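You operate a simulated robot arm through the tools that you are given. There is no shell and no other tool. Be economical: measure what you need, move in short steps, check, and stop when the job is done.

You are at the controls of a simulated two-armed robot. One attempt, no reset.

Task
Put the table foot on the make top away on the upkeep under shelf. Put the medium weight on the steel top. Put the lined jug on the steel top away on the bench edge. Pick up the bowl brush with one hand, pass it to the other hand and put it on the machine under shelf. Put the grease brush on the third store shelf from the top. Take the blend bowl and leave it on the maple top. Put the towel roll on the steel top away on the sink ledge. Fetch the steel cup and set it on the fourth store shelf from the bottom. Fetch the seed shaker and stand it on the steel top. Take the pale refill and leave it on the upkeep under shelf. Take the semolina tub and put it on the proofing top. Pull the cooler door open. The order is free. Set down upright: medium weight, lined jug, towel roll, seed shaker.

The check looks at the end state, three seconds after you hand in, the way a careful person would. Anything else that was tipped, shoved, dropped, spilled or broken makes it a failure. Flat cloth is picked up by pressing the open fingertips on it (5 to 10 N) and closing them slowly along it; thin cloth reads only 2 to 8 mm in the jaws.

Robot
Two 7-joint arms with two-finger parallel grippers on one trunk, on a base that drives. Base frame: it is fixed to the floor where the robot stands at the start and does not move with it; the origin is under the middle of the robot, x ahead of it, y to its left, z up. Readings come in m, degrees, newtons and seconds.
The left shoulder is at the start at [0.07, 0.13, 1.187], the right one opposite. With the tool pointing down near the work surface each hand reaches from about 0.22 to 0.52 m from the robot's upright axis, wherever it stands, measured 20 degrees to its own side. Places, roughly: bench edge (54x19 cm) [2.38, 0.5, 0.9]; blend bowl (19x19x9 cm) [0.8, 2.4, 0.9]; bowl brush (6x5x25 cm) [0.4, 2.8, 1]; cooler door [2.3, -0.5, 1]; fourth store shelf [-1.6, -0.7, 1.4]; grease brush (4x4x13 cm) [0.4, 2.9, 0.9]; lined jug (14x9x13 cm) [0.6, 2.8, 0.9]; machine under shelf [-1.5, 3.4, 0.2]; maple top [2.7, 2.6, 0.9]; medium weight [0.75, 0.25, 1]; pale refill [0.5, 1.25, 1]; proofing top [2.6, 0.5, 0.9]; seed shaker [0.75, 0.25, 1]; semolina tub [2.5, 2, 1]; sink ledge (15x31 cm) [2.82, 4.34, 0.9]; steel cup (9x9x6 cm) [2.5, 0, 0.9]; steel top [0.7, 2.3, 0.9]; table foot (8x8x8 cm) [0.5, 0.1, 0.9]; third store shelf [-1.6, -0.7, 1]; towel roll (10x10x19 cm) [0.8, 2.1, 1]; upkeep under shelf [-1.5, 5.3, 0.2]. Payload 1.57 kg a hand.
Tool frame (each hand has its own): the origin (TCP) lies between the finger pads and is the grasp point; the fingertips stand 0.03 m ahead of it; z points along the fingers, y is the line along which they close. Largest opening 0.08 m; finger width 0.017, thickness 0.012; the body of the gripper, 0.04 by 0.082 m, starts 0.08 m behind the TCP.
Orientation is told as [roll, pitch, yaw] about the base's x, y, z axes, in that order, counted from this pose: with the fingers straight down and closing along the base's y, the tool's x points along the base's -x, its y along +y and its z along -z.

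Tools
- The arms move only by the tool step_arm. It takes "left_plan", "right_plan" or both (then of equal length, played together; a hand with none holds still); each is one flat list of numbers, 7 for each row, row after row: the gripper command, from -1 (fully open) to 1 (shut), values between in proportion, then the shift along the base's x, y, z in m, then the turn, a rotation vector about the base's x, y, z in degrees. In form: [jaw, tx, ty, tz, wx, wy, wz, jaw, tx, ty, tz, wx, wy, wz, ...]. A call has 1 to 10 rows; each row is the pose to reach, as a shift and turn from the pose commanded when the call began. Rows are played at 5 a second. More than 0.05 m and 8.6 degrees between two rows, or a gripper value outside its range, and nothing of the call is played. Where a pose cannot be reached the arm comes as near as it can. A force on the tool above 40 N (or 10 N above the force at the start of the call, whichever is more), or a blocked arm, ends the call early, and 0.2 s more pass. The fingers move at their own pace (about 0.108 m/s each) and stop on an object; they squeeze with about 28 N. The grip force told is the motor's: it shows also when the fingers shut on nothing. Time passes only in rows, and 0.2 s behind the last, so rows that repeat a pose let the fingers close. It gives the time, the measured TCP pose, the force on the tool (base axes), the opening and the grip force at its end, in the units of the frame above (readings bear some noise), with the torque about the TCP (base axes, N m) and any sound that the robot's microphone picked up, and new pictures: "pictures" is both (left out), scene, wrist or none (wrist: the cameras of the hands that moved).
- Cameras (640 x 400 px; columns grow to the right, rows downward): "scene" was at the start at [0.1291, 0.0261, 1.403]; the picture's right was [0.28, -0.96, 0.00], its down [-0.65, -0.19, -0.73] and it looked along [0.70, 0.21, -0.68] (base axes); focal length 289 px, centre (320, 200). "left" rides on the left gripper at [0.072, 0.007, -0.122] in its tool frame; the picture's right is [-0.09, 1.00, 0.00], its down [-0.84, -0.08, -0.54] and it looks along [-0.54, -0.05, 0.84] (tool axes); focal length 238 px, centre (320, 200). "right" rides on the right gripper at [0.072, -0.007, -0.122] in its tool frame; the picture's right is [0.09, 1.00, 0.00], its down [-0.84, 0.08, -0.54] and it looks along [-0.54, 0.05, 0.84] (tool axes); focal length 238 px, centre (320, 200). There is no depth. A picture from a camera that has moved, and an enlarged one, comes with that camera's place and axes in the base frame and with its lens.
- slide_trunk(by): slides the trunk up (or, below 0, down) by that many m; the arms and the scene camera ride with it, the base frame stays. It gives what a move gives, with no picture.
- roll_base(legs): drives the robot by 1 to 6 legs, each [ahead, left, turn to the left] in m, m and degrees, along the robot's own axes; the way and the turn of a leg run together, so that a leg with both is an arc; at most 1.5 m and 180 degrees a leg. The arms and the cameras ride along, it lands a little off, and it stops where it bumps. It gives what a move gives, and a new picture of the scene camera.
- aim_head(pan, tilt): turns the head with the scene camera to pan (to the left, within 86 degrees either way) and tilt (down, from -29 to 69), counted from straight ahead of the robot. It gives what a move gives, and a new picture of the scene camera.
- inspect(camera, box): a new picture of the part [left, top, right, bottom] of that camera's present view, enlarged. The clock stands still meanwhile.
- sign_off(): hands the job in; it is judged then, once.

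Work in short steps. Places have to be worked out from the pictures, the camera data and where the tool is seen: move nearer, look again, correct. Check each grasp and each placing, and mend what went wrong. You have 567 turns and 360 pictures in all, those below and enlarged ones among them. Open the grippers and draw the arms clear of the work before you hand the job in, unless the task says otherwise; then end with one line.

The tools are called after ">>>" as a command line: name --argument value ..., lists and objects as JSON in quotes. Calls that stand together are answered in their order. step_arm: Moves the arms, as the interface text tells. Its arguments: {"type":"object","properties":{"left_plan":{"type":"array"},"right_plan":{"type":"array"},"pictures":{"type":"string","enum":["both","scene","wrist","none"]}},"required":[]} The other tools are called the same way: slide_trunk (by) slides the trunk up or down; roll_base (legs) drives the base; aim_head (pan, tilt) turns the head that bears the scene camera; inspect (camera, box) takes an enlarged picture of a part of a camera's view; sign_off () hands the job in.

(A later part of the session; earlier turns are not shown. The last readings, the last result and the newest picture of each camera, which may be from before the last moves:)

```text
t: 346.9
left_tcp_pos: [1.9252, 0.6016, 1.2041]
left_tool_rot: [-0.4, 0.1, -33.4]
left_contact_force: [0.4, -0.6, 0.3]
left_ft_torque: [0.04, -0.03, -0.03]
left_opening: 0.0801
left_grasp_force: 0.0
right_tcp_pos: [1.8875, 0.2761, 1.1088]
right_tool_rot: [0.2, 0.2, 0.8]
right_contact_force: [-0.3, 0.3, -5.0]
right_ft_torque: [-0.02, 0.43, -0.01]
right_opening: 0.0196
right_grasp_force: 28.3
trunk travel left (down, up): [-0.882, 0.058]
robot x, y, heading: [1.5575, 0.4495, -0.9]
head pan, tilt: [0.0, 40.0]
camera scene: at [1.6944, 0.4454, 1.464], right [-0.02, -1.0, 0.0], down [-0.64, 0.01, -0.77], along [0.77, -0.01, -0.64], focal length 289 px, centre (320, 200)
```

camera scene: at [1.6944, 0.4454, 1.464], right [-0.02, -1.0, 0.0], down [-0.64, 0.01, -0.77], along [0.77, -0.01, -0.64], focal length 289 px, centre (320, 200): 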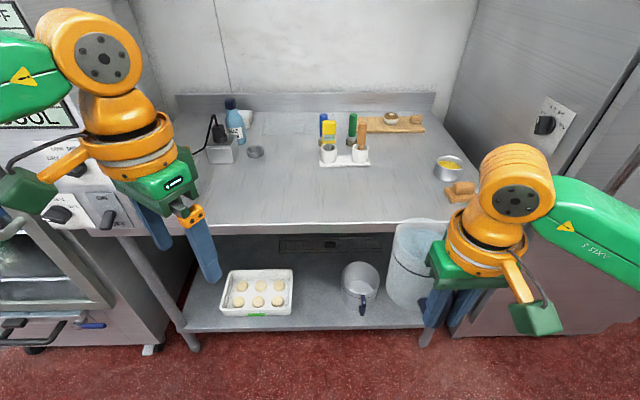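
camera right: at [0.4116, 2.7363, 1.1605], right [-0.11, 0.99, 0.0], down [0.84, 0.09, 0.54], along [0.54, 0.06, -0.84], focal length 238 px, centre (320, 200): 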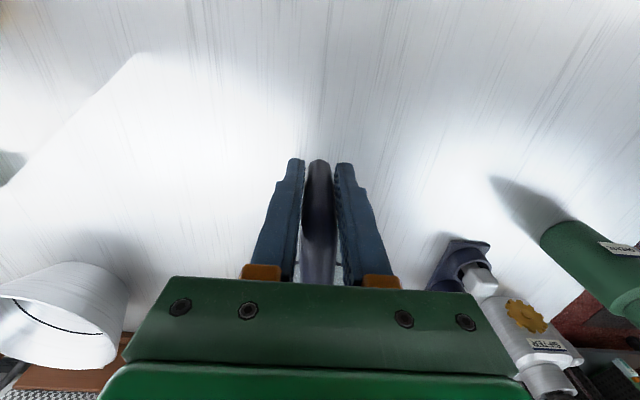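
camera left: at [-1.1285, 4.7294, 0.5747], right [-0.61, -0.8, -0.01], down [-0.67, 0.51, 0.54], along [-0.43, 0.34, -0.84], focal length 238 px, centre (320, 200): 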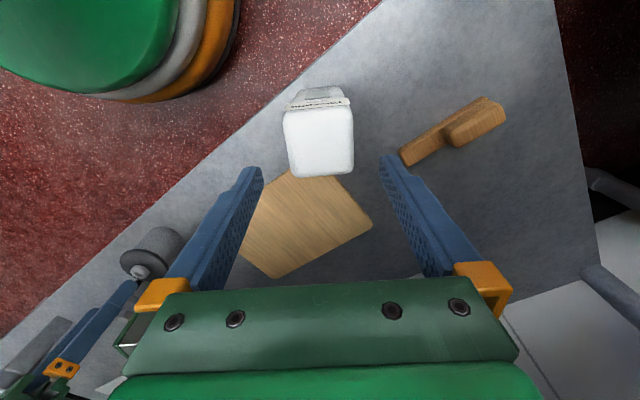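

The front strip is x≈2.27–2.47. Before driving in I fold the left arm back so its elbow clears the oven.

>>> step_arm --left_plan '[-1, -0.04, -0.01, -0.01, 0, 0, 0, -1, -0.08, -0.02, -0.02, 0, 0, 0, -1, -0.12, -0.03, -0.03, 0, 0, 0, -1, -0.15, -0.04, -0.04, 0, 0, 0]' --pictures "scene"

```text
t: 347.9
left_tcp_pos: [1.7758, 0.5615, 1.1671]
left_tool_rot: [-0.4, -0.2, -33.4]
left_contact_force: [0.0, -0.7, 0.9]
left_ft_torque: [0.01, 0.0, 0.02]
left_opening: 0.08
left_grasp_force: 0.1
right_tcp_pos: [1.8888, 0.2748, 1.1086]
right_tool_rot: [0.1, 0.1, 0.7]
right_contact_force: [-0.5, -0.4, -4.9]
right_ft_torque: [-0.01, 0.4, -0.02]
right_opening: 0.0198
right_grasp_force: 27.9
trunk travel left (down, up): [-0.882, 0.058]
robot x, y, heading: [1.5624, 0.4462, -1.1]
head pan, tilt: [0.0, 40.0]
camera scene: at [1.6934, 0.4463, 1.4641], right [-0.02, -1.0, 0.0], down [-0.64, 0.01, -0.77], along [0.77, -0.01, -0.64], focal length 289 px, centre (320, 200)
```

scene: 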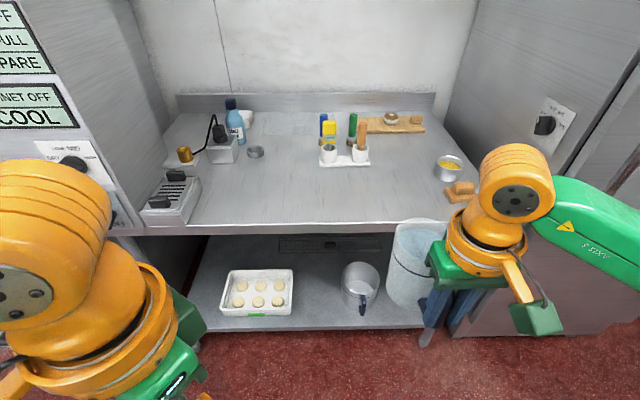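

Clear now. I drive in: ahead 0.28, left 0.13.

>>> roll_base --legs '[[0.28, 0.13, 1]]'

```text
t: 349.9
left_tcp_pos: [2.054, 0.6894, 1.1672]
left_tool_rot: [-0.3, -0.2, -32.4]
left_contact_force: [-0.6, 0.4, -0.4]
left_ft_torque: [0.02, 0.0, -0.03]
left_opening: 0.0801
left_grasp_force: 0.1
right_tcp_pos: [2.1717, 0.4061, 1.1096]
right_tool_rot: [0.2, 0.1, 1.7]
right_contact_force: [0.8, 0.5, -6.4]
right_ft_torque: [-0.02, 0.38, 0.01]
right_opening: 0.0195
right_grasp_force: 28.4
trunk travel left (down, up): [-0.882, 0.058]
robot x, y, heading: [1.8385, 0.574, -0.0]
head pan, tilt: [0.0, 40.0]
camera scene: at [1.9728, 0.5727, 1.4643], right [0.0, -1.0, 0.0], down [-0.64, 0.0, -0.77], along [0.77, 0.0, -0.64], focal length 289 px, centre (320, 200)
```

scene: 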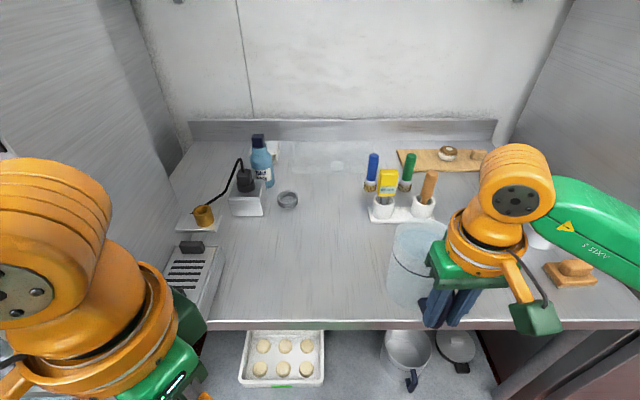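

Edge at x≈2.26. I extend 12 cm and lower the jug to just above the bench.

>>> step_arm --right_plan '[1, 0.025, 0.005, -0.005, 0, 0, 0, 1, 0.05, 0.01, -0.015, 0, 0, 0, 1, 0.075, 0.015, -0.03, 0, 0, 0, 1, 0.1, 0.02, -0.05, 0, 0, 0, 1, 0.118, 0.02, -0.07, 0, 0, 0, 1, 0.118, 0.02, -0.09, 0, 0, 0, 1, 0.118, 0.02, -0.11, 0, 0, 0]'

```text
t: 351.5
left_tcp_pos: [2.0571, 0.6911, 1.1662]
left_tool_rot: [-0.5, -0.1, -32.4]
left_contact_force: [0.2, -0.2, 0.3]
left_ft_torque: [0.01, 0.01, 0.03]
left_opening: 0.0802
left_grasp_force: 0.0
right_tcp_pos: [2.2906, 0.4268, 1.0]
right_tool_rot: [0.0, 0.2, 1.7]
right_contact_force: [-0.2, 0.5, -6.1]
right_ft_torque: [-0.03, 0.39, -0.01]
right_opening: 0.0195
right_grasp_force: 27.5
trunk travel left (down, up): [-0.882, 0.058]
robot x, y, heading: [1.8371, 0.5705, 0.0]
head pan, tilt: [0.0, 40.0]
camera scene: at [1.9766, 0.5741, 1.4639], right [0.0, -1.0, 0.0], down [-0.64, 0.0, -0.77], along [0.77, 0.0, -0.64], focal length 289 px, centre (320, 200)
camera right: at [2.2204, 0.419, 1.1217], right [-0.12, 0.99, 0.0], down [0.84, 0.1, 0.54], along [0.53, 0.07, -0.84], focal length 238 px, centre (320, 200)
```

scene: 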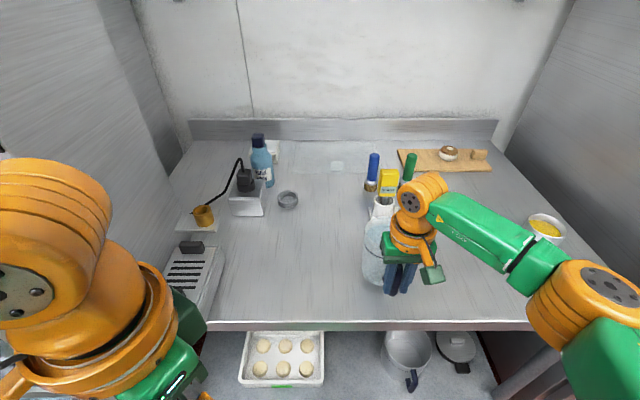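
right: 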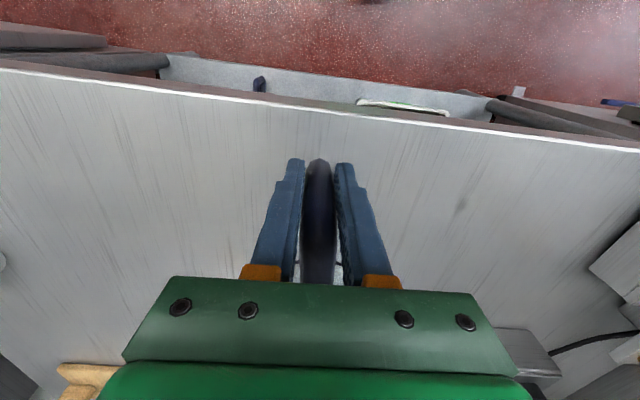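

Over the strip. Lower the last 2 cm gently.

>>> step_arm --right_plan '[1, 0, 0, -0.006, 0, 0, 0, 1, 0, 0, -0.012, 0, 0, 0, 1, 0, 0, -0.016, 0, 0, 0]' --pictures "none"

>>> step_arm --right_plan '[1, 0, 0, -0.002, 0, 0, 0, 1, 0, 0, -0.004, 0, 0, 0]' --pictures "none"

```text
t: 352.3
left_tcp_pos: [2.0575, 0.6908, 1.1661]
left_tool_rot: [-0.5, 0.0, -32.4]
left_contact_force: [-0.4, -0.3, 0.6]
left_ft_torque: [0.03, -0.01, 0.0]
left_opening: 0.0802
left_grasp_force: 0.1
right_tcp_pos: [2.2912, 0.4288, 0.984]
right_tool_rot: [0.0, 0.2, 1.7]
right_contact_force: [-0.4, 0.3, -5.7]
right_ft_torque: [-0.03, 0.37, -0.01]
right_opening: 0.0198
right_grasp_force: 27.7
trunk travel left (down, up): [-0.882, 0.058]
robot x, y, heading: [1.8398, 0.5721, -0.1]
head pan, tilt: [0.0, 40.0]
```

```text
t: 352.9
left_tcp_pos: [2.0539, 0.6915, 1.1667]
left_tool_rot: [-0.4, -0.2, -32.5]
left_contact_force: [-0.8, 0.3, -0.5]
left_ft_torque: [-0.02, -0.02, 0.0]
left_opening: 0.0798
left_grasp_force: 0.0
right_tcp_pos: [2.2896, 0.4289, 0.9813]
right_tool_rot: [0.1, 0.1, 1.8]
right_contact_force: [0.8, 0.7, 4.8]
right_ft_torque: [-0.03, -1.01, 0.03]
right_opening: 0.0199
right_grasp_force: 27.7
trunk travel left (down, up): [-0.882, 0.058]
robot x, y, heading: [1.8412, 0.5707, -0.1]
head pan, tilt: [0.0, 40.0]
```

Contact. I lower one more millimetre, then open and rise straight up.

>>> step_arm --right_plan '[1, 0, 0, -0.0005, 0, 0, 0, 0.6, 0, 0, -0.0005, 0, 0, 0, -1, 0, 0, -0.0005, 0, 0, 0, -1, 0, 0, -0.0005, 0, 0, 0, -1, 0, 0, 0.03, 0, 0, 0, -1, 0, 0, 0.07, 0, 0, 0, -1, -0.02, 0, 0.11, 0, 0, 0, -1, -0.05, 0, 0.14, 0, 0, 0]'

```text
t: 354.7
left_tcp_pos: [2.0538, 0.6905, 1.1666]
left_tool_rot: [-0.5, -0.2, -32.4]
left_contact_force: [-0.9, -0.1, 0.4]
left_ft_torque: [-0.01, -0.03, 0.01]
left_opening: 0.08
left_grasp_force: 0.0
right_tcp_pos: [2.2388, 0.4263, 1.1194]
right_tool_rot: [0.1, 0.1, 1.7]
right_contact_force: [-0.2, 0.5, 0.0]
right_ft_torque: [0.0, -0.05, 0.03]
right_opening: 0.0798
right_grasp_force: 0.0
trunk travel left (down, up): [-0.882, 0.058]
robot x, y, heading: [1.8377, 0.5734, -0.2]
head pan, tilt: [0.0, 40.0]
camera scene: at [1.9723, 0.5741, 1.4643], right [0.0, -1.0, 0.0], down [-0.64, 0.0, -0.77], along [0.77, 0.0, -0.64], focal length 289 px, centre (320, 200)
camera right: at [2.1673, 0.4187, 1.2405], right [-0.12, 0.99, 0.0], down [0.83, 0.1, 0.54], along [0.54, 0.07, -0.84], focal length 238 px, centre (320, 200)
```

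scene: 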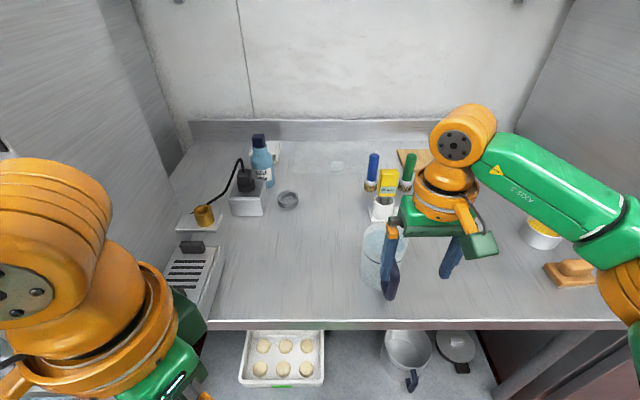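
right: 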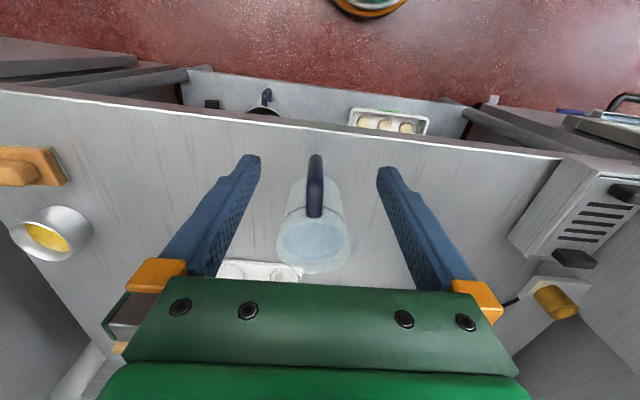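

Jug stands in the strip. I back off and strafe north up the east aisle.

>>> roll_base --legs '[[-0.2, 0, 0], [0, 1.3, 0]]'

```text
t: 362.4
left_tcp_pos: [1.8307, 1.9946, 1.1662]
left_tool_rot: [-0.4, -0.1, -30.3]
left_contact_force: [0.4, -0.3, -0.5]
left_ft_torque: [-0.04, -0.01, 0.0]
left_opening: 0.0801
left_grasp_force: 0.1
right_tcp_pos: [2.0242, 1.7376, 1.1174]
right_tool_rot: [0.1, 0.3, 3.8]
right_contact_force: [-0.4, 0.2, -0.5]
right_ft_torque: [0.02, -0.01, 0.02]
right_opening: 0.0803
right_grasp_force: 0.1
trunk travel left (down, up): [-0.882, 0.058]
robot x, y, heading: [1.6225, 1.869, 1.9]
head pan, tilt: [0.0, 40.0]
camera scene: at [1.7539, 1.8743, 1.4641], right [0.04, -1.0, 0.0], down [-0.64, -0.02, -0.77], along [0.77, 0.03, -0.64], focal length 289 px, centre (320, 200)
```

scene: 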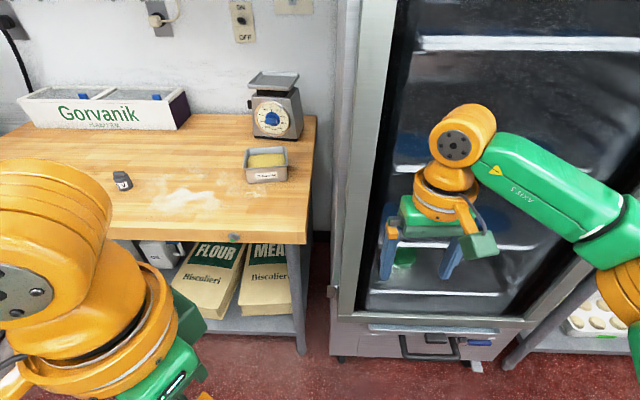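

Semolina tub is at about (2.53,2.09) on the maple top. I fold the right arm in and turn to face the steel top from the east.

>>> step_arm --right_plan '[-1, -0.04, 0, 0.01, 0, 0, 0, -1, -0.08, 0, 0.02, 0, 0, 0, -1, -0.12, 0.01, 0.03, 0, 0, 0, -1, -0.16, 0.02, 0.04, 0, 0, 0]' --pictures "none"

>>> roll_base --legs '[[0, 0.35, 0], [0, 0, 178]]'

```text
t: 363.4
left_tcp_pos: [1.8292, 1.9943, 1.1673]
left_tool_rot: [-0.6, -0.2, -30.2]
left_contact_force: [0.6, 0.0, 0.3]
left_ft_torque: [0.01, 0.01, -0.02]
left_opening: 0.08
left_grasp_force: 0.1
right_tcp_pos: [1.863, 1.7603, 1.154]
right_tool_rot: [-0.1, 0.1, 3.8]
right_contact_force: [-0.1, 0.0, 0.1]
right_ft_torque: [-0.02, -0.04, 0.03]
right_opening: 0.0799
right_grasp_force: 0.1
trunk travel left (down, up): [-0.882, 0.058]
robot x, y, heading: [1.6181, 1.8696, 2.1]
head pan, tilt: [0.0, 40.0]
```

```text
t: 372.9
left_tcp_pos: [1.3843, 2.1209, 1.1673]
left_tool_rot: [-0.3, -0.1, 143.1]
left_contact_force: [0.3, 0.2, -0.3]
left_ft_torque: [0.01, -0.02, 0.02]
left_opening: 0.0801
left_grasp_force: 0.0
right_tcp_pos: [1.3778, 2.3585, 1.1535]
right_tool_rot: [0.1, 0.1, 177.4]
right_contact_force: [-0.3, -0.1, 0.7]
right_ft_torque: [0.01, -0.02, 0.0]
right_opening: 0.0801
right_grasp_force: 0.1
trunk travel left (down, up): [-0.882, 0.058]
robot x, y, heading: [1.6118, 2.2221, 175.2]
head pan, tilt: [0.0, 40.0]
camera scene: at [1.4725, 2.2372, 1.4641], right [0.08, 1.0, 0.0], down [0.64, -0.05, -0.77], along [-0.76, 0.06, -0.64], focal length 289 px, centre (320, 200)
```

scene: 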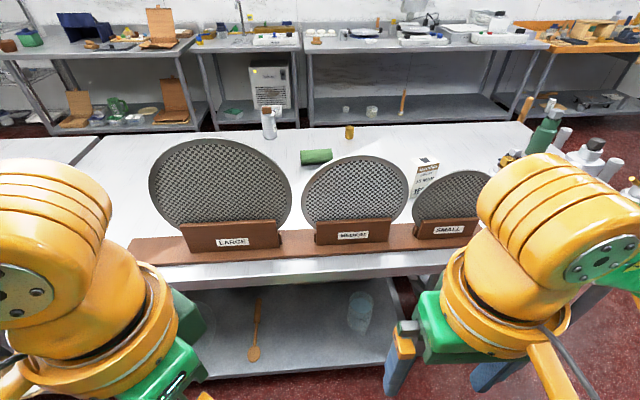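

From the east the towel roll is hidden behind the LARGE disc (top z≈1.21), but reaching over it from above looks feasible. I raise the trunk and the right hand, and shift so the roll lies on the right hand's side.

>>> slide_trunk --by 0.055

>>> step_arm --right_plan '[-1, 0, 0, 0.03, 0, 0, 0, -1, 0, 0, 0.06, 0, 0, 0, -1, 0, 0, 0.09, 0, 0, 0, -1, 0, 0, 0.11, 0, 0, 0]' --pictures "none"

>>> roll_base --legs '[[0, 0.3, 4.8], [0.14, 0, 0]]'

```text
t: 373.8
left_tcp_pos: [1.3845, 2.1221, 1.2215]
left_tool_rot: [-0.5, -0.1, 143.2]
left_contact_force: [0.2, -0.7, -0.5]
left_ft_torque: [-0.03, -0.03, 0.0]
left_opening: 0.0802
left_grasp_force: 0.1
right_tcp_pos: [1.3786, 2.3591, 1.2092]
right_tool_rot: [0.1, 0.2, 177.3]
right_contact_force: [0.0, -0.3, -0.3]
right_ft_torque: [0.02, 0.01, 0.01]
right_opening: 0.0797
right_grasp_force: 0.0
trunk travel left (down, up): [-0.937, 0.003]
robot x, y, heading: [1.6097, 2.2224, 175.5]
head pan, tilt: [0.0, 40.0]
```

```text
t: 374.8
left_tcp_pos: [1.3844, 2.1226, 1.2229]
left_tool_rot: [-0.5, -0.2, 143.2]
left_contact_force: [-0.3, 0.1, -0.2]
left_ft_torque: [0.01, 0.04, 0.05]
left_opening: 0.0798
left_grasp_force: 0.0
right_tcp_pos: [1.3784, 2.3588, 1.3181]
right_tool_rot: [0.1, 0.2, 177.5]
right_contact_force: [-0.4, 0.5, 0.8]
right_ft_torque: [0.02, -0.02, 0.02]
right_opening: 0.08
right_grasp_force: 0.1
trunk travel left (down, up): [-0.937, 0.003]
robot x, y, heading: [1.6056, 2.2231, 175.4]
head pan, tilt: [0.0, 40.0]
```

```text
t: 377.8
left_tcp_pos: [1.2429, 1.8043, 1.2225]
left_tool_rot: [-0.2, -0.4, 147.3]
left_contact_force: [-0.5, 0.1, 0.1]
left_ft_torque: [0.01, 0.02, 0.0]
left_opening: 0.0801
left_grasp_force: 0.0
right_tcp_pos: [1.2189, 2.0408, 1.3183]
right_tool_rot: [0.0, 0.0, -178.6]
right_contact_force: [0.8, -0.2, -0.2]
right_ft_torque: [0.02, 0.03, 0.03]
right_opening: 0.0802
right_grasp_force: 0.1
trunk travel left (down, up): [-0.937, 0.003]
robot x, y, heading: [1.4536, 1.9195, 179.5]
head pan, tilt: [0.0, 40.0]
camera scene: at [1.3245, 1.9245, 1.5197], right [0.01, 1.0, 0.0], down [0.64, 0.0, -0.77], along [-0.77, 0.01, -0.64], focal length 289 px, centre (320, 200)
```

scene: 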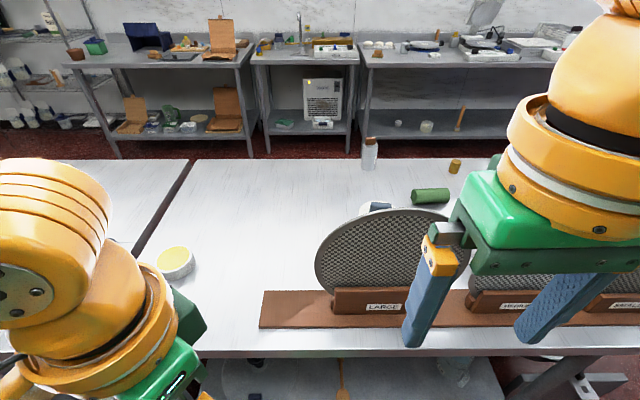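

The towel roll's top peeks over the LARGE disc at about (0.815,2.058,1.07). I roll ahead 15 cm, keeping the hand above the disc.

>>> roll_base --legs '[[0.15, 0.0, 0.5]]'

>>> step_arm --right_plan '[-1, -0.04, 0, 0, 0, 0, 0, -1, -0.08, 0.005, -0.01, 0, 0, 0, -1, -0.12, 0.01, -0.02, 0, 0, 0]'

```text
t: 379.1
left_tcp_pos: [1.1026, 1.8021, 1.2225]
left_tool_rot: [-0.3, -0.3, 147.8]
left_contact_force: [0.5, 0.0, 0.2]
left_ft_torque: [-0.01, 0.05, 0.02]
left_opening: 0.0799
left_grasp_force: 0.0
right_tcp_pos: [1.0778, 2.039, 1.3205]
right_tool_rot: [0.2, -0.1, -178.0]
right_contact_force: [1.5, 0.4, -0.2]
right_ft_torque: [0.0, 0.05, 0.02]
right_opening: 0.08
right_grasp_force: 0.1
trunk travel left (down, up): [-0.937, 0.003]
robot x, y, heading: [1.3098, 1.922, -179.8]
head pan, tilt: [0.0, 40.0]
camera scene: at [1.1835, 1.9243, 1.5198], right [0.0, 1.0, 0.0], down [0.64, 0.0, -0.77], along [-0.77, 0.0, -0.64], focal length 289 px, centre (320, 200)
```

scene: 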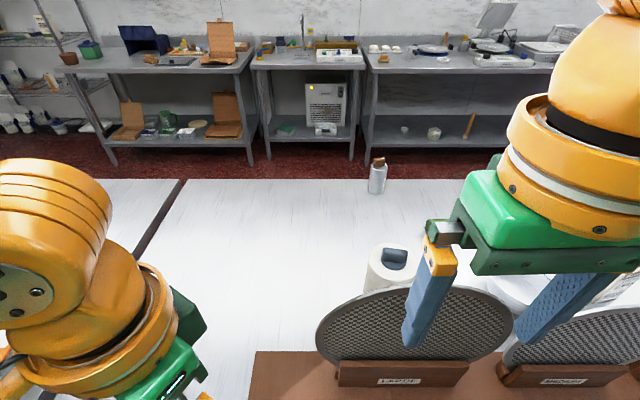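

```text
t: 379.9
left_tcp_pos: [1.0968, 1.802, 1.222]
left_tool_rot: [-0.5, -0.2, 147.8]
left_contact_force: [-1.3, -0.1, 0.7]
left_ft_torque: [0.0, -0.03, -0.01]
left_opening: 0.0802
left_grasp_force: 0.1
right_tcp_pos: [0.9499, 2.0443, 1.2979]
right_tool_rot: [0.0, 0.2, -178.1]
right_contact_force: [-0.2, -0.4, -0.6]
right_ft_torque: [0.0, -0.05, 0.01]
right_opening: 0.08
right_grasp_force: 0.1
trunk travel left (down, up): [-0.937, 0.003]
robot x, y, heading: [1.3106, 1.9209, -180.0]
head pan, tilt: [0.0, 40.0]
camera scene: at [1.175, 1.9243, 1.519], right [0.0, 1.0, 0.0], down [0.64, 0.0, -0.77], along [-0.77, 0.0, -0.64], focal length 289 px, centre (320, 200)
camera right: at [1.0216, 2.0551, 1.4194], right [0.13, -0.99, 0.0], down [-0.84, -0.11, 0.54], along [-0.53, -0.07, -0.84], focal length 238 px, centre (320, 200)
```

scene: 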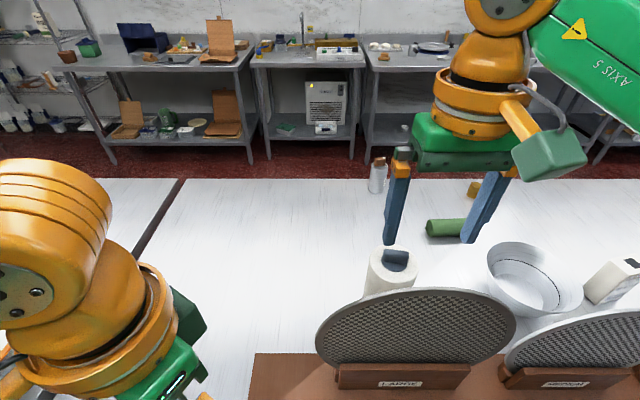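
right: 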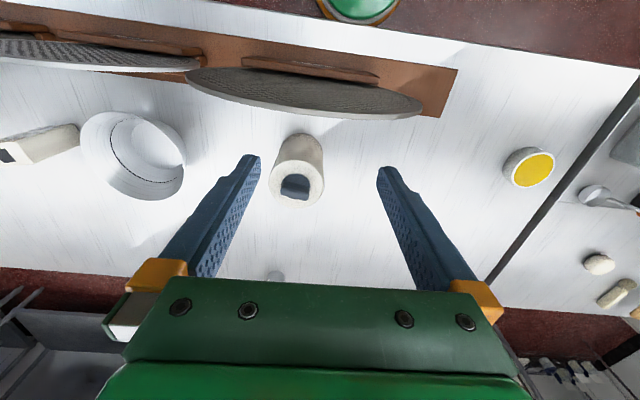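

I enlarge the towel roll's top to see what can be gripped.

>>> inspect --camera "right" --box '[240, 100, 380, 230]'

>>> inspect --camera "scene" --box '[320, 210, 480, 310]'

```text
3.08 times, centred on (310, 165) of right
camera zoom: at [1.0216, 2.0551, 1.4194], right [0.13, -0.99, 0.0], down [-0.84, -0.11, 0.54], along [-0.53, -0.07, -0.84], focal length 733 px, centre (351, 308)
```

zoom: 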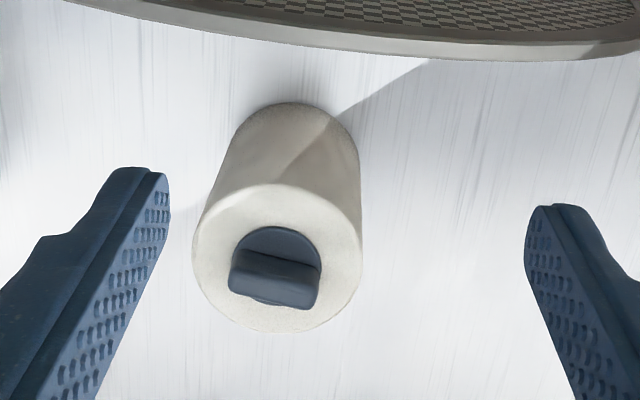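

```text
4.00 times, centred on (400, 260) of scene
camera zoom: at [1.175, 1.9243, 1.519], right [0.0, 1.0, 0.0], down [0.64, 0.0, -0.77], along [-0.77, 0.0, -0.64], focal length 1154 px, centre (0, -40)
```

zoom: 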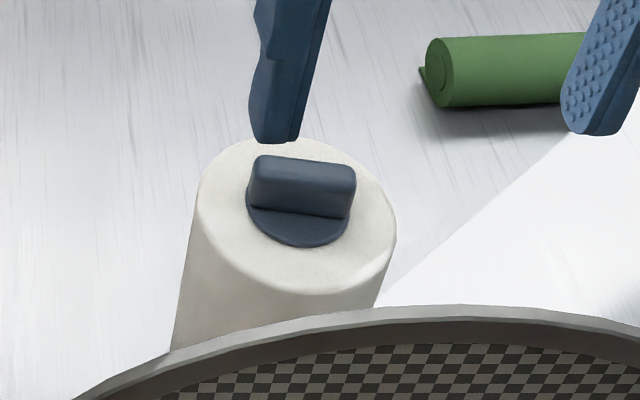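

The roll has a blue plug with a grip bar, centre ≈(0.834,2.065), top ≈1.10, about 4.9 cm long, turned ~14°. I bring the right hand above it with matching yaw.

>>> step_arm --right_plan '[-1, -0.04, 0.007, 0, 0, 0, -5, -1, -0.08, 0.014, -0.01, 0, 0, -10, -1, -0.105, 0.021, -0.05, 0, 0, -14, -1, -0.116, 0.021, -0.09, 0, 0, -14, -1, -0.116, 0.021, -0.13, 0, 0, -14]'

```text
t: 381.1
left_tcp_pos: [1.0967, 1.8031, 1.2227]
left_tool_rot: [-0.5, -0.1, 147.8]
left_contact_force: [-0.6, -0.3, -0.1]
left_ft_torque: [0.04, 0.01, -0.02]
left_opening: 0.0801
left_grasp_force: 0.1
right_tcp_pos: [0.8336, 2.0668, 1.1678]
right_tool_rot: [0.1, 0.2, 168.0]
right_contact_force: [0.1, 0.4, 0.0]
right_ft_torque: [0.0, -0.02, -0.01]
right_opening: 0.0802
right_grasp_force: 0.1
right hand out of reach, approached as far as the arm can: row 3, 4
trunk travel left (down, up): [-0.937, 0.003]
robot x, y, heading: [1.3105, 1.922, -180.0]
head pan, tilt: [0.0, 40.0]
camera scene: at [1.1753, 1.9247, 1.519], right [0.0, 1.0, 0.0], down [0.64, 0.0, -0.77], along [-0.77, 0.0, -0.64], focal length 289 px, centre (320, 200)
camera right: at [0.905, 2.0595, 1.2905], right [-0.12, -0.99, 0.0], down [-0.84, 0.1, 0.54], along [-0.54, 0.06, -0.84], focal length 238 px, centre (320, 200)
```

scene: 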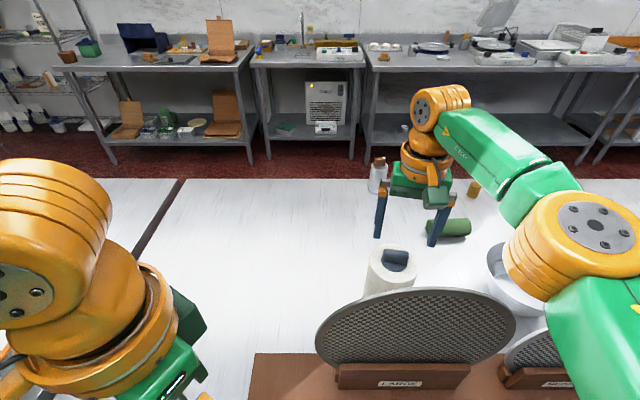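
right: 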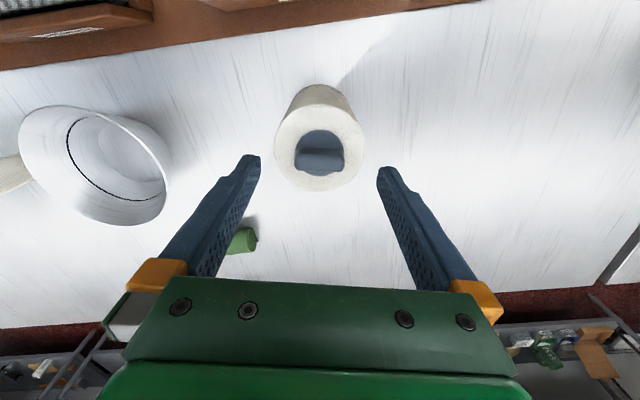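

Aligned. Shift 6 mm, descend 5 cm and close.

>>> step_arm --right_plan '[-1, -0.005, 0, -0.025, 0, 0, 0, -1, -0.005, 0, -0.05, 0, 0, 0, -1, -0.005, 0, -0.05, 0, 0, 0]' --pictures "wrist"

```text
t: 381.9
left_tcp_pos: [1.0974, 1.8023, 1.2218]
left_tool_rot: [-0.3, -0.1, 147.8]
left_contact_force: [0.2, 1.2, -1.1]
left_ft_torque: [0.02, 0.02, -0.01]
left_opening: 0.08
left_grasp_force: 0.1
right_tcp_pos: [0.8291, 2.0686, 1.117]
right_tool_rot: [-0.1, 0.0, 167.9]
right_contact_force: [-0.7, -0.7, -0.2]
right_ft_torque: [-0.04, -0.03, -0.03]
right_opening: 0.0799
right_grasp_force: 0.0
trunk travel left (down, up): [-0.937, 0.003]
robot x, y, heading: [1.3108, 1.9212, -180.3]
head pan, tilt: [0.0, 40.0]
camera right: at [0.9012, 2.0614, 1.2389], right [-0.12, -0.99, 0.0], down [-0.84, 0.1, 0.54], along [-0.54, 0.06, -0.84], focal length 238 px, centre (320, 200)
```

right: 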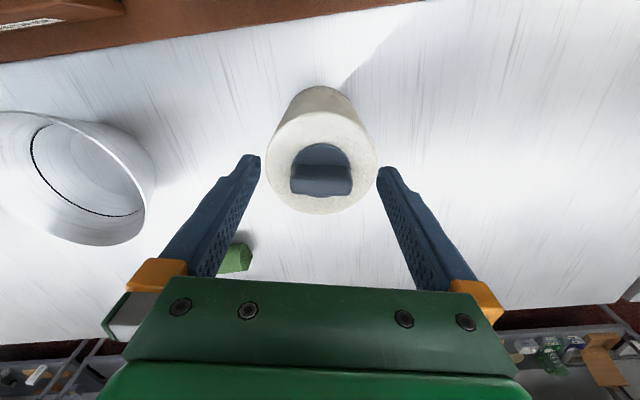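

The roll's top is lower than I thought (~1.06). I go further down 2 cm with a slight shift west and look again.

>>> step_arm --right_plan '[-1, -0.007, 0, -0.01, 0, 0, 0, -1, -0.013, 0, -0.022, 0, 0, 0]' --pictures "wrist"

```text
t: 382.6
left_tcp_pos: [1.0973, 1.8021, 1.2218]
left_tool_rot: [-0.4, -0.1, 147.8]
left_contact_force: [0.5, 0.3, -0.3]
left_ft_torque: [-0.02, 0.01, -0.02]
left_opening: 0.08
left_grasp_force: 0.1
right_tcp_pos: [0.8218, 2.0687, 1.0959]
right_tool_rot: [0.0, 0.0, 168.0]
right_contact_force: [-0.4, 0.4, 0.1]
right_ft_torque: [0.03, 0.01, 0.02]
right_opening: 0.08
right_grasp_force: 0.1
right hand out of reach, approached as far as the arm can: row 2
trunk travel left (down, up): [-0.937, 0.003]
robot x, y, heading: [1.3108, 1.9207, -180.0]
head pan, tilt: [0.0, 40.0]
camera right: at [0.8944, 2.0613, 1.2182], right [-0.12, -0.99, 0.0], down [-0.84, 0.1, 0.54], along [-0.54, 0.06, -0.84], focal length 238 px, centre (320, 200)
```

right: 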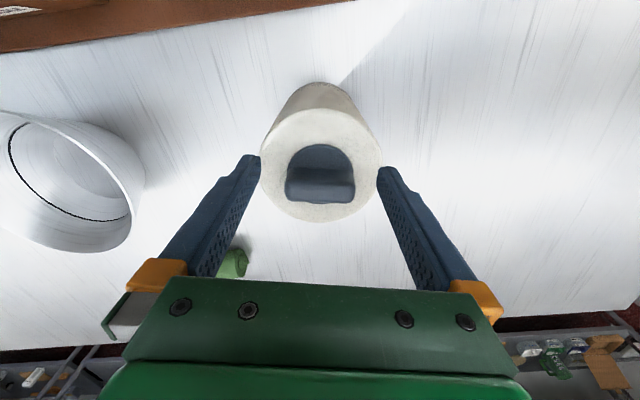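

Top face z≈1.044, bar centre (0.813,2.07,1.06). I nudge the base 1.2 cm ahead and lower to z≈1.08.

>>> roll_base --legs '[[0.012, 0, 0]]'

>>> step_arm --right_plan '[-1, 0, 0, -0.008, 0, 0, 0, -1, 0, 0, -0.016, 0, 0, 0]' --pictures "wrist"

```text
t: 383.3
left_tcp_pos: [1.0869, 1.8028, 1.2213]
left_tool_rot: [-0.5, -0.2, 147.8]
left_contact_force: [0.3, 0.8, 0.0]
left_ft_torque: [-0.04, 0.0, 0.01]
left_opening: 0.08
left_grasp_force: 0.1
right_tcp_pos: [0.8117, 2.0707, 1.0971]
right_tool_rot: [0.2, 0.1, 167.9]
right_contact_force: [0.4, 0.0, 0.1]
right_ft_torque: [-0.03, 0.03, 0.01]
right_opening: 0.0801
right_grasp_force: 0.1
trunk travel left (down, up): [-0.937, 0.003]
robot x, y, heading: [1.2987, 1.9295, -179.7]
head pan, tilt: [0.0, 40.0]
camera scene: at [1.167, 1.9244, 1.5194], right [0.0, 1.0, 0.0], down [0.64, 0.0, -0.77], along [-0.77, 0.0, -0.64], focal length 289 px, centre (320, 200)
```

scene: 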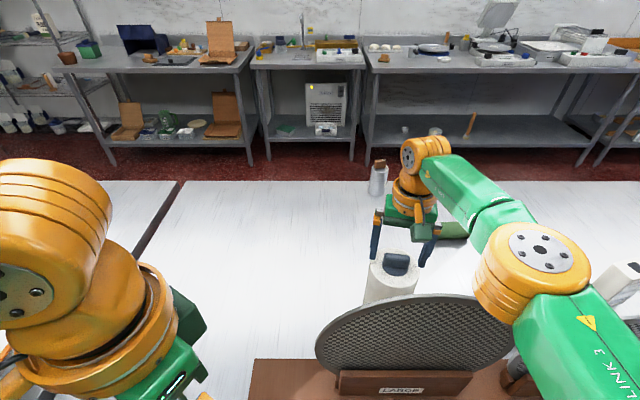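

```text
t: 383.9
left_tcp_pos: [1.0851, 1.8027, 1.2213]
left_tool_rot: [-0.4, -0.1, 147.8]
left_contact_force: [0.4, -0.7, -0.1]
left_ft_torque: [-0.04, -0.01, 0.0]
left_opening: 0.08
left_grasp_force: 0.1
right_tcp_pos: [0.8112, 2.0694, 1.0816]
right_tool_rot: [0.1, 0.0, 168.0]
right_contact_force: [0.2, -0.6, -1.0]
right_ft_torque: [-0.02, -0.03, 0.01]
right_opening: 0.0802
right_grasp_force: 0.1
trunk travel left (down, up): [-0.937, 0.003]
robot x, y, heading: [1.3048, 1.9211, -179.9]
head pan, tilt: [0.0, 40.0]
camera right: at [0.8826, 2.0611, 1.2027], right [-0.12, -0.99, 0.0], down [-0.84, 0.1, 0.54], along [-0.54, 0.06, -0.84], focal length 238 px, centre (320, 200)
```

right: 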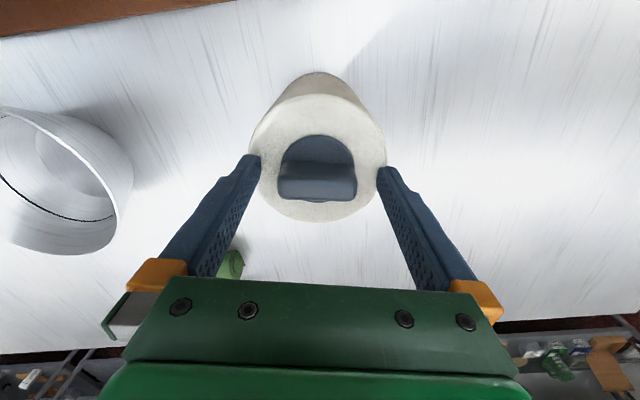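

The tips are level with the top face, straddling the bar. Close.

>>> step_arm --right_plan '[0.2, 0, 0, 0.001, 0, 0, 0, 1, 0, 0, 0.001, 0, 0, 0, 1, 0, 0, 0.001, 0, 0, 0]' --pictures "wrist"

```text
t: 384.7
left_tcp_pos: [1.0852, 1.8024, 1.2232]
left_tool_rot: [-0.5, -0.1, 147.8]
left_contact_force: [-0.5, -0.6, -0.3]
left_ft_torque: [-0.01, -0.01, -0.03]
left_opening: 0.0803
left_grasp_force: 0.1
right_tcp_pos: [0.81, 2.0693, 1.0811]
right_tool_rot: [0.1, 0.1, 168.0]
right_contact_force: [0.6, -0.3, -0.4]
right_ft_torque: [0.02, -0.1, 0.0]
right_opening: 0.0498
right_grasp_force: 28.0
trunk travel left (down, up): [-0.937, 0.003]
robot x, y, heading: [1.302, 1.9223, -179.8]
head pan, tilt: [0.0, 40.0]
camera right: at [0.8831, 2.0613, 1.2036], right [-0.12, -0.99, 0.0], down [-0.84, 0.1, 0.54], along [-0.54, 0.06, -0.84], focal length 238 px, centre (320, 200)
```

right: 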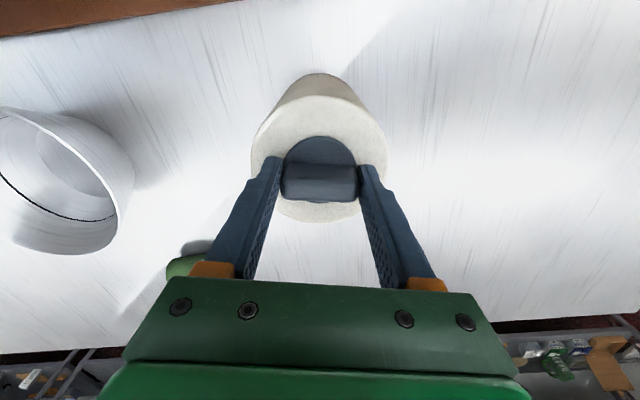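

Gripped on the plug (50 mm). I lift 8 cm while easing 4 cm east (still clear of the disc).

>>> step_arm --right_plan '[1, 0, 0, 0.02, 0, 0, 0, 1, 0.01, 0, 0.04, 0, 0, 0, 1, 0.025, 0, 0.065, 0, 0, 0, 1, 0.04, 0, 0.09, 0, 0, 0]'

```text
t: 385.7
left_tcp_pos: [1.0862, 1.802, 1.2216]
left_tool_rot: [-0.3, 0.0, 147.7]
left_contact_force: [-0.3, 0.1, 0.2]
left_ft_torque: [0.0, 0.04, 0.02]
left_opening: 0.08
left_grasp_force: 0.1
right_tcp_pos: [0.8497, 2.069, 1.1711]
right_tool_rot: [0.0, 0.1, 167.9]
right_contact_force: [0.6, -0.2, -3.4]
right_ft_torque: [0.0, -0.02, 0.0]
right_opening: 0.0501
right_grasp_force: 28.0
trunk travel left (down, up): [-0.937, 0.003]
robot x, y, heading: [1.2976, 1.9233, -179.9]
head pan, tilt: [0.0, 40.0]
camera scene: at [1.1641, 1.9243, 1.5191], right [0.0, 1.0, 0.0], down [0.64, 0.0, -0.77], along [-0.77, 0.0, -0.64], focal length 289 px, centre (320, 200)
camera right: at [0.9223, 2.0614, 1.2926], right [-0.12, -0.99, 0.0], down [-0.84, 0.1, 0.54], along [-0.54, 0.06, -0.84], focal length 238 px, centre (320, 200)
```

scene: 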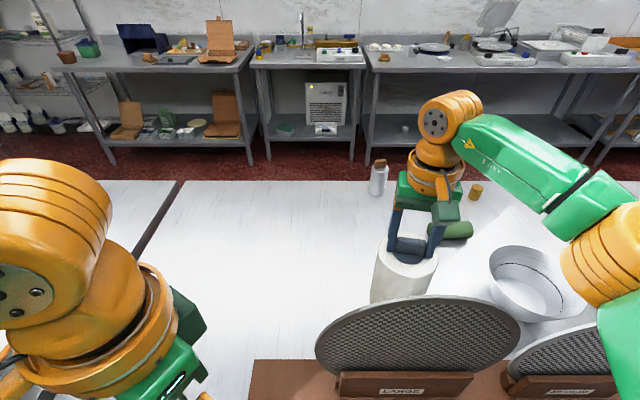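
right: 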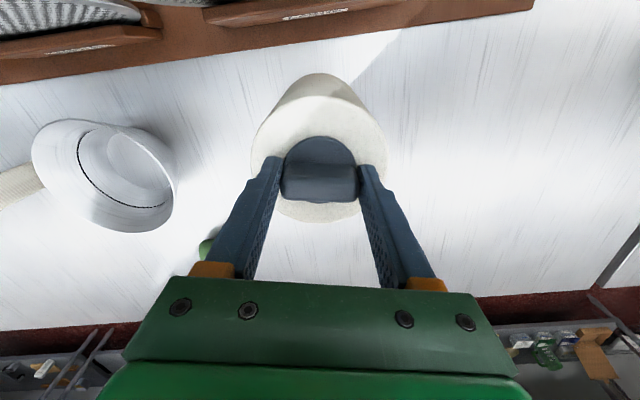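

Upright, ~0.35 kg. I lift 5 cm more, then slide the base 0.36 m south to carry the roll past the disc's end.

>>> step_arm --right_plan '[1, 0.005, 0, 0.025, 0, 0, 0, 1, 0.01, 0, 0.05, 0, 0, 0]' --pictures "none"

>>> roll_base --legs '[[0, 0.36, 0]]'

```text
t: 386.3
left_tcp_pos: [1.0857, 1.8021, 1.2226]
left_tool_rot: [-0.4, -0.1, 147.8]
left_contact_force: [-0.9, 0.0, -0.5]
left_ft_torque: [0.01, 0.0, -0.02]
left_opening: 0.0797
left_grasp_force: 0.1
right_tcp_pos: [0.86, 2.0689, 1.2221]
right_tool_rot: [0.1, 0.1, 168.0]
right_contact_force: [-0.1, 0.0, -3.7]
right_ft_torque: [0.02, -0.05, -0.01]
right_opening: 0.0501
right_grasp_force: 27.8
trunk travel left (down, up): [-0.937, 0.003]
robot x, y, heading: [1.3024, 1.921, -180.1]
head pan, tilt: [0.0, 40.0]
```

```text
t: 388.6
left_tcp_pos: [1.0847, 1.4585, 1.2231]
left_tool_rot: [-0.3, 0.0, 147.7]
left_contact_force: [0.6, 0.3, -0.1]
left_ft_torque: [-0.02, 0.03, 0.01]
left_opening: 0.0799
left_grasp_force: 0.1
right_tcp_pos: [0.859, 1.7264, 1.2194]
right_tool_rot: [0.2, 0.2, 168.0]
right_contact_force: [0.1, 1.1, -4.9]
right_ft_torque: [-0.01, 0.01, -0.01]
right_opening: 0.0498
right_grasp_force: 28.2
trunk travel left (down, up): [-0.937, 0.003]
robot x, y, heading: [1.299, 1.5716, -179.9]
head pan, tilt: [0.0, 40.0]
camera scene: at [1.1637, 1.5815, 1.519], right [0.0, 1.0, 0.0], down [0.64, 0.0, -0.77], along [-0.77, 0.0, -0.64], focal length 289 px, centre (320, 200)
```

scene: 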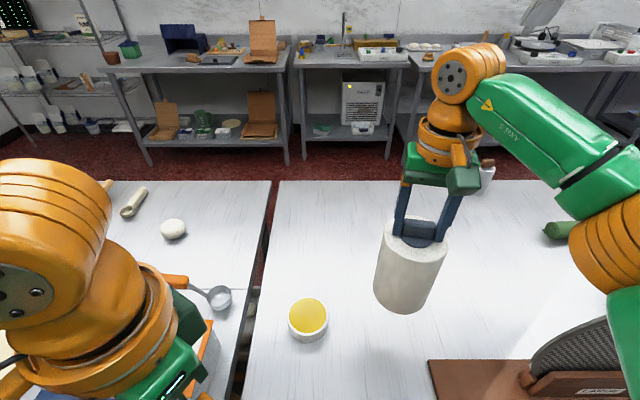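

Past the disc. I back away east and bring the hand in.

>>> roll_base --legs '[[-0.3, 0, 0]]'

>>> step_arm --right_plan '[1, 0.04, 0, 0, 0, 0, 0, 1, 0.08, 0, 0, 0, 0, 0, 1, 0.11, 0, 0, 0, 0, 0]' --pictures "none"

>>> roll_base --legs '[[0, 0, -90]]'

```text
t: 390.6
left_tcp_pos: [1.3811, 1.4559, 1.2218]
left_tool_rot: [-0.5, 0.1, 147.4]
left_contact_force: [-1.0, 0.2, -0.8]
left_ft_torque: [0.01, -0.01, 0.05]
left_opening: 0.08
left_grasp_force: 0.1
right_tcp_pos: [1.1579, 1.7248, 1.2186]
right_tool_rot: [0.0, 0.4, 167.5]
right_contact_force: [0.5, 0.5, -4.5]
right_ft_torque: [-0.03, -0.04, 0.01]
right_opening: 0.0498
right_grasp_force: 28.0
trunk travel left (down, up): [-0.937, 0.003]
robot x, y, heading: [1.6004, 1.5737, 179.7]
head pan, tilt: [0.0, 40.0]
camera scene: at [1.4595, 1.5779, 1.5186], right [0.01, 1.0, 0.0], down [0.65, 0.0, -0.76], along [-0.76, 0.0, -0.65], focal length 289 px, centre (320, 200)
```

scene: 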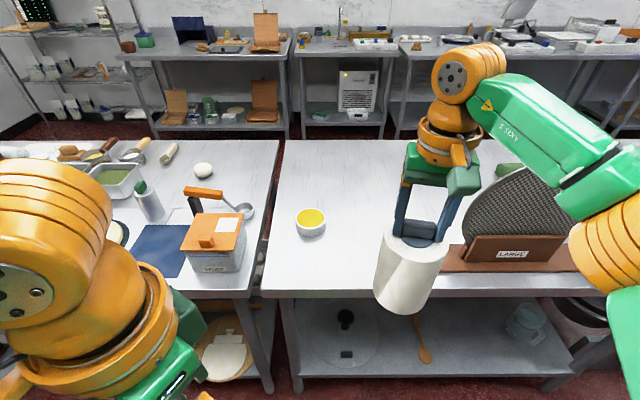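

```text
t: 391.4
left_tcp_pos: [1.385, 1.457, 1.2222]
left_tool_rot: [-0.4, -0.1, 147.3]
left_contact_force: [-1.0, 0.0, -0.5]
left_ft_torque: [0.03, -0.01, -0.01]
left_opening: 0.0801
left_grasp_force: 0.0
right_tcp_pos: [1.2748, 1.7247, 1.2231]
right_tool_rot: [0.2, 0.2, 167.4]
right_contact_force: [0.3, 0.3, -4.0]
right_ft_torque: [-0.03, 0.01, 0.01]
right_opening: 0.05
right_grasp_force: 28.0
trunk travel left (down, up): [-0.937, 0.003]
robot x, y, heading: [1.6011, 1.5737, 179.6]
head pan, tilt: [0.0, 40.0]
```

```text
t: 395.6
left_tcp_pos: [1.4839, 1.7914, 1.222]
left_tool_rot: [-0.4, -0.1, 57.1]
left_contact_force: [-0.3, 0.0, 0.8]
left_ft_torque: [-0.01, 0.0, 0.02]
left_opening: 0.0801
left_grasp_force: 0.0
right_tcp_pos: [1.753, 1.9002, 1.2214]
right_tool_rot: [0.0, 0.3, 77.3]
right_contact_force: [0.8, -0.4, -5.2]
right_ft_torque: [0.01, 0.02, -0.01]
right_opening: 0.0495
right_grasp_force: 28.0
trunk travel left (down, up): [-0.937, 0.003]
robot x, y, heading: [1.6016, 1.5761, 89.5]
head pan, tilt: [0.0, 40.0]
camera scene: at [1.6017, 1.7128, 1.519], right [1.0, -0.01, 0.0], down [-0.01, -0.64, -0.77], along [0.01, 0.77, -0.64], focal length 289 px, centre (320, 200)
```

scene: 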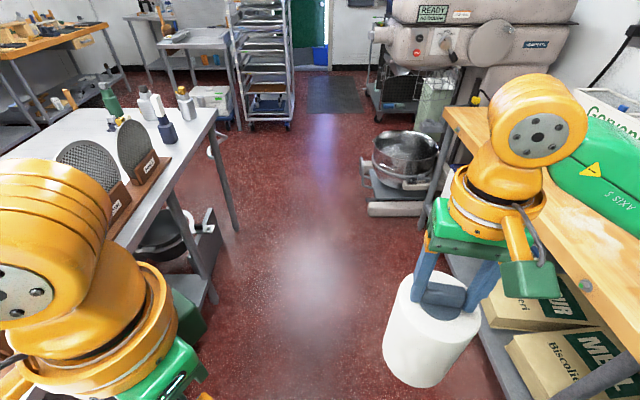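

Facing north; the mixer stands to the right ahead. I go north keeping nearer the steel table, and look again.

>>> roll_base --legs '[[1.1, 0.12, 0.5]]'

>>> aim_head --pan -25 --tilt 25

```text
t: 401.3
left_tcp_pos: [1.3702, 2.8894, 1.2231]
left_tool_rot: [-0.4, -0.1, 57.7]
left_contact_force: [-0.6, -1.2, 0.1]
left_ft_torque: [0.0, 0.02, 0.02]
left_opening: 0.0802
left_grasp_force: 0.0
right_tcp_pos: [1.6384, 3.003, 1.2232]
right_tool_rot: [0.2, 0.2, 77.8]
right_contact_force: [0.1, -0.1, -4.0]
right_ft_torque: [0.0, 0.04, -0.01]
right_opening: 0.0493
right_grasp_force: 27.7
trunk travel left (down, up): [-0.937, 0.003]
robot x, y, heading: [1.4904, 2.676, 90.1]
head pan, tilt: [0.0, 40.0]
camera scene: at [1.4895, 2.8121, 1.5192], right [1.0, 0.0, 0.0], down [0.0, -0.64, -0.77], along [0.0, 0.77, -0.64], focal length 289 px, centre (320, 200)
```

scene: 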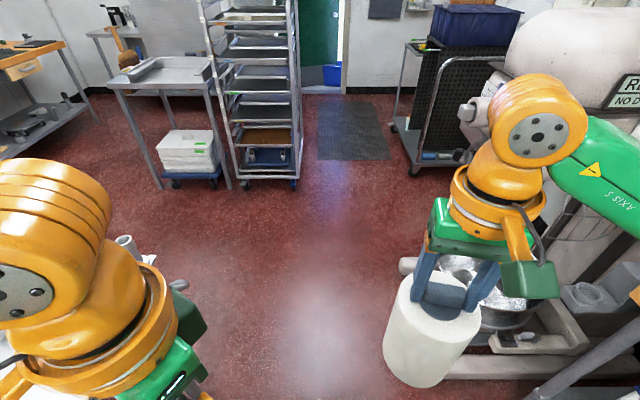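

```text
t: 402.2
left_tcp_pos: [1.3709, 2.8913, 1.2214]
left_tool_rot: [-0.5, -0.1, 57.6]
left_contact_force: [0.3, -0.4, 0.8]
left_ft_torque: [0.01, 0.0, -0.03]
left_opening: 0.0799
left_grasp_force: 0.0
right_tcp_pos: [1.6388, 3.0018, 1.2222]
right_tool_rot: [0.2, 0.2, 77.8]
right_contact_force: [0.2, -0.9, -4.0]
right_ft_torque: [-0.02, -0.02, -0.04]
right_opening: 0.0497
right_grasp_force: 27.9
trunk travel left (down, up): [-0.937, 0.003]
robot x, y, heading: [1.4913, 2.6757, 90.1]
head pan, tilt: [-25.0, 25.0]
camera scene: at [1.5282, 2.8122, 1.5423], right [0.91, -0.42, 0.0], down [-0.18, -0.38, -0.91], along [0.38, 0.82, -0.42], focal length 289 px, centre (320, 200)
```

scene: 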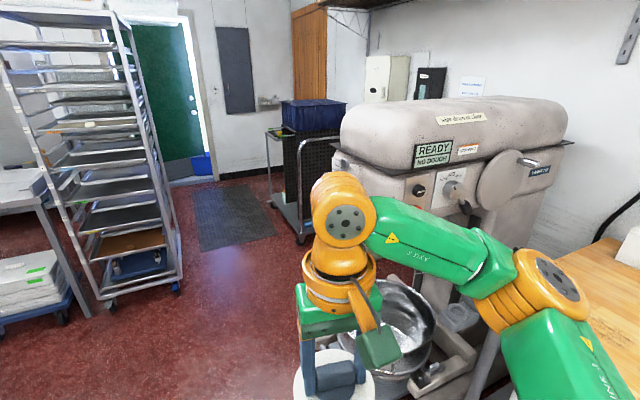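

The sink is behind the mixer on the right. I shift to x≈1.32 for clearance and go north in two steps.

>>> roll_base --legs '[[0, 0.17, 0], [0.75, 0, 0]]'

```text
t: 407.3
left_tcp_pos: [1.2025, 3.6413, 1.2219]
left_tool_rot: [-0.5, -0.2, 57.5]
left_contact_force: [-0.1, 0.3, 1.4]
left_ft_torque: [0.01, 0.01, -0.03]
left_opening: 0.0802
left_grasp_force: 0.1
right_tcp_pos: [1.4707, 3.7533, 1.2226]
right_tool_rot: [0.1, 0.1, 77.8]
right_contact_force: [-1.0, -0.4, -3.5]
right_ft_torque: [0.02, -0.01, -0.02]
right_opening: 0.0496
right_grasp_force: 28.3
trunk travel left (down, up): [-0.937, 0.003]
robot x, y, heading: [1.3199, 3.4275, 90.0]
head pan, tilt: [-25.0, 25.0]
camera scene: at [1.3601, 3.5613, 1.5425], right [0.91, -0.42, 0.0], down [-0.18, -0.38, -0.91], along [0.38, 0.82, -0.42], focal length 289 px, centre (320, 200)
```

scene: 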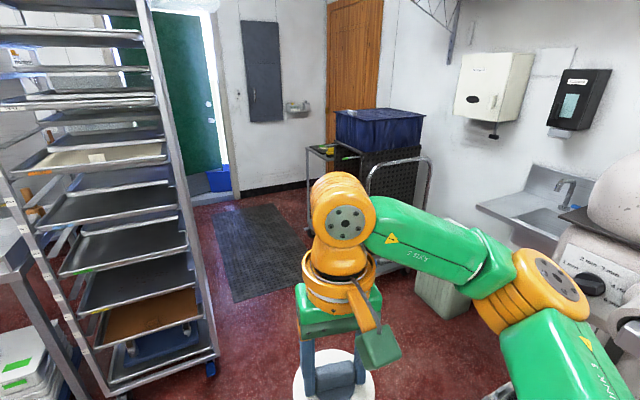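

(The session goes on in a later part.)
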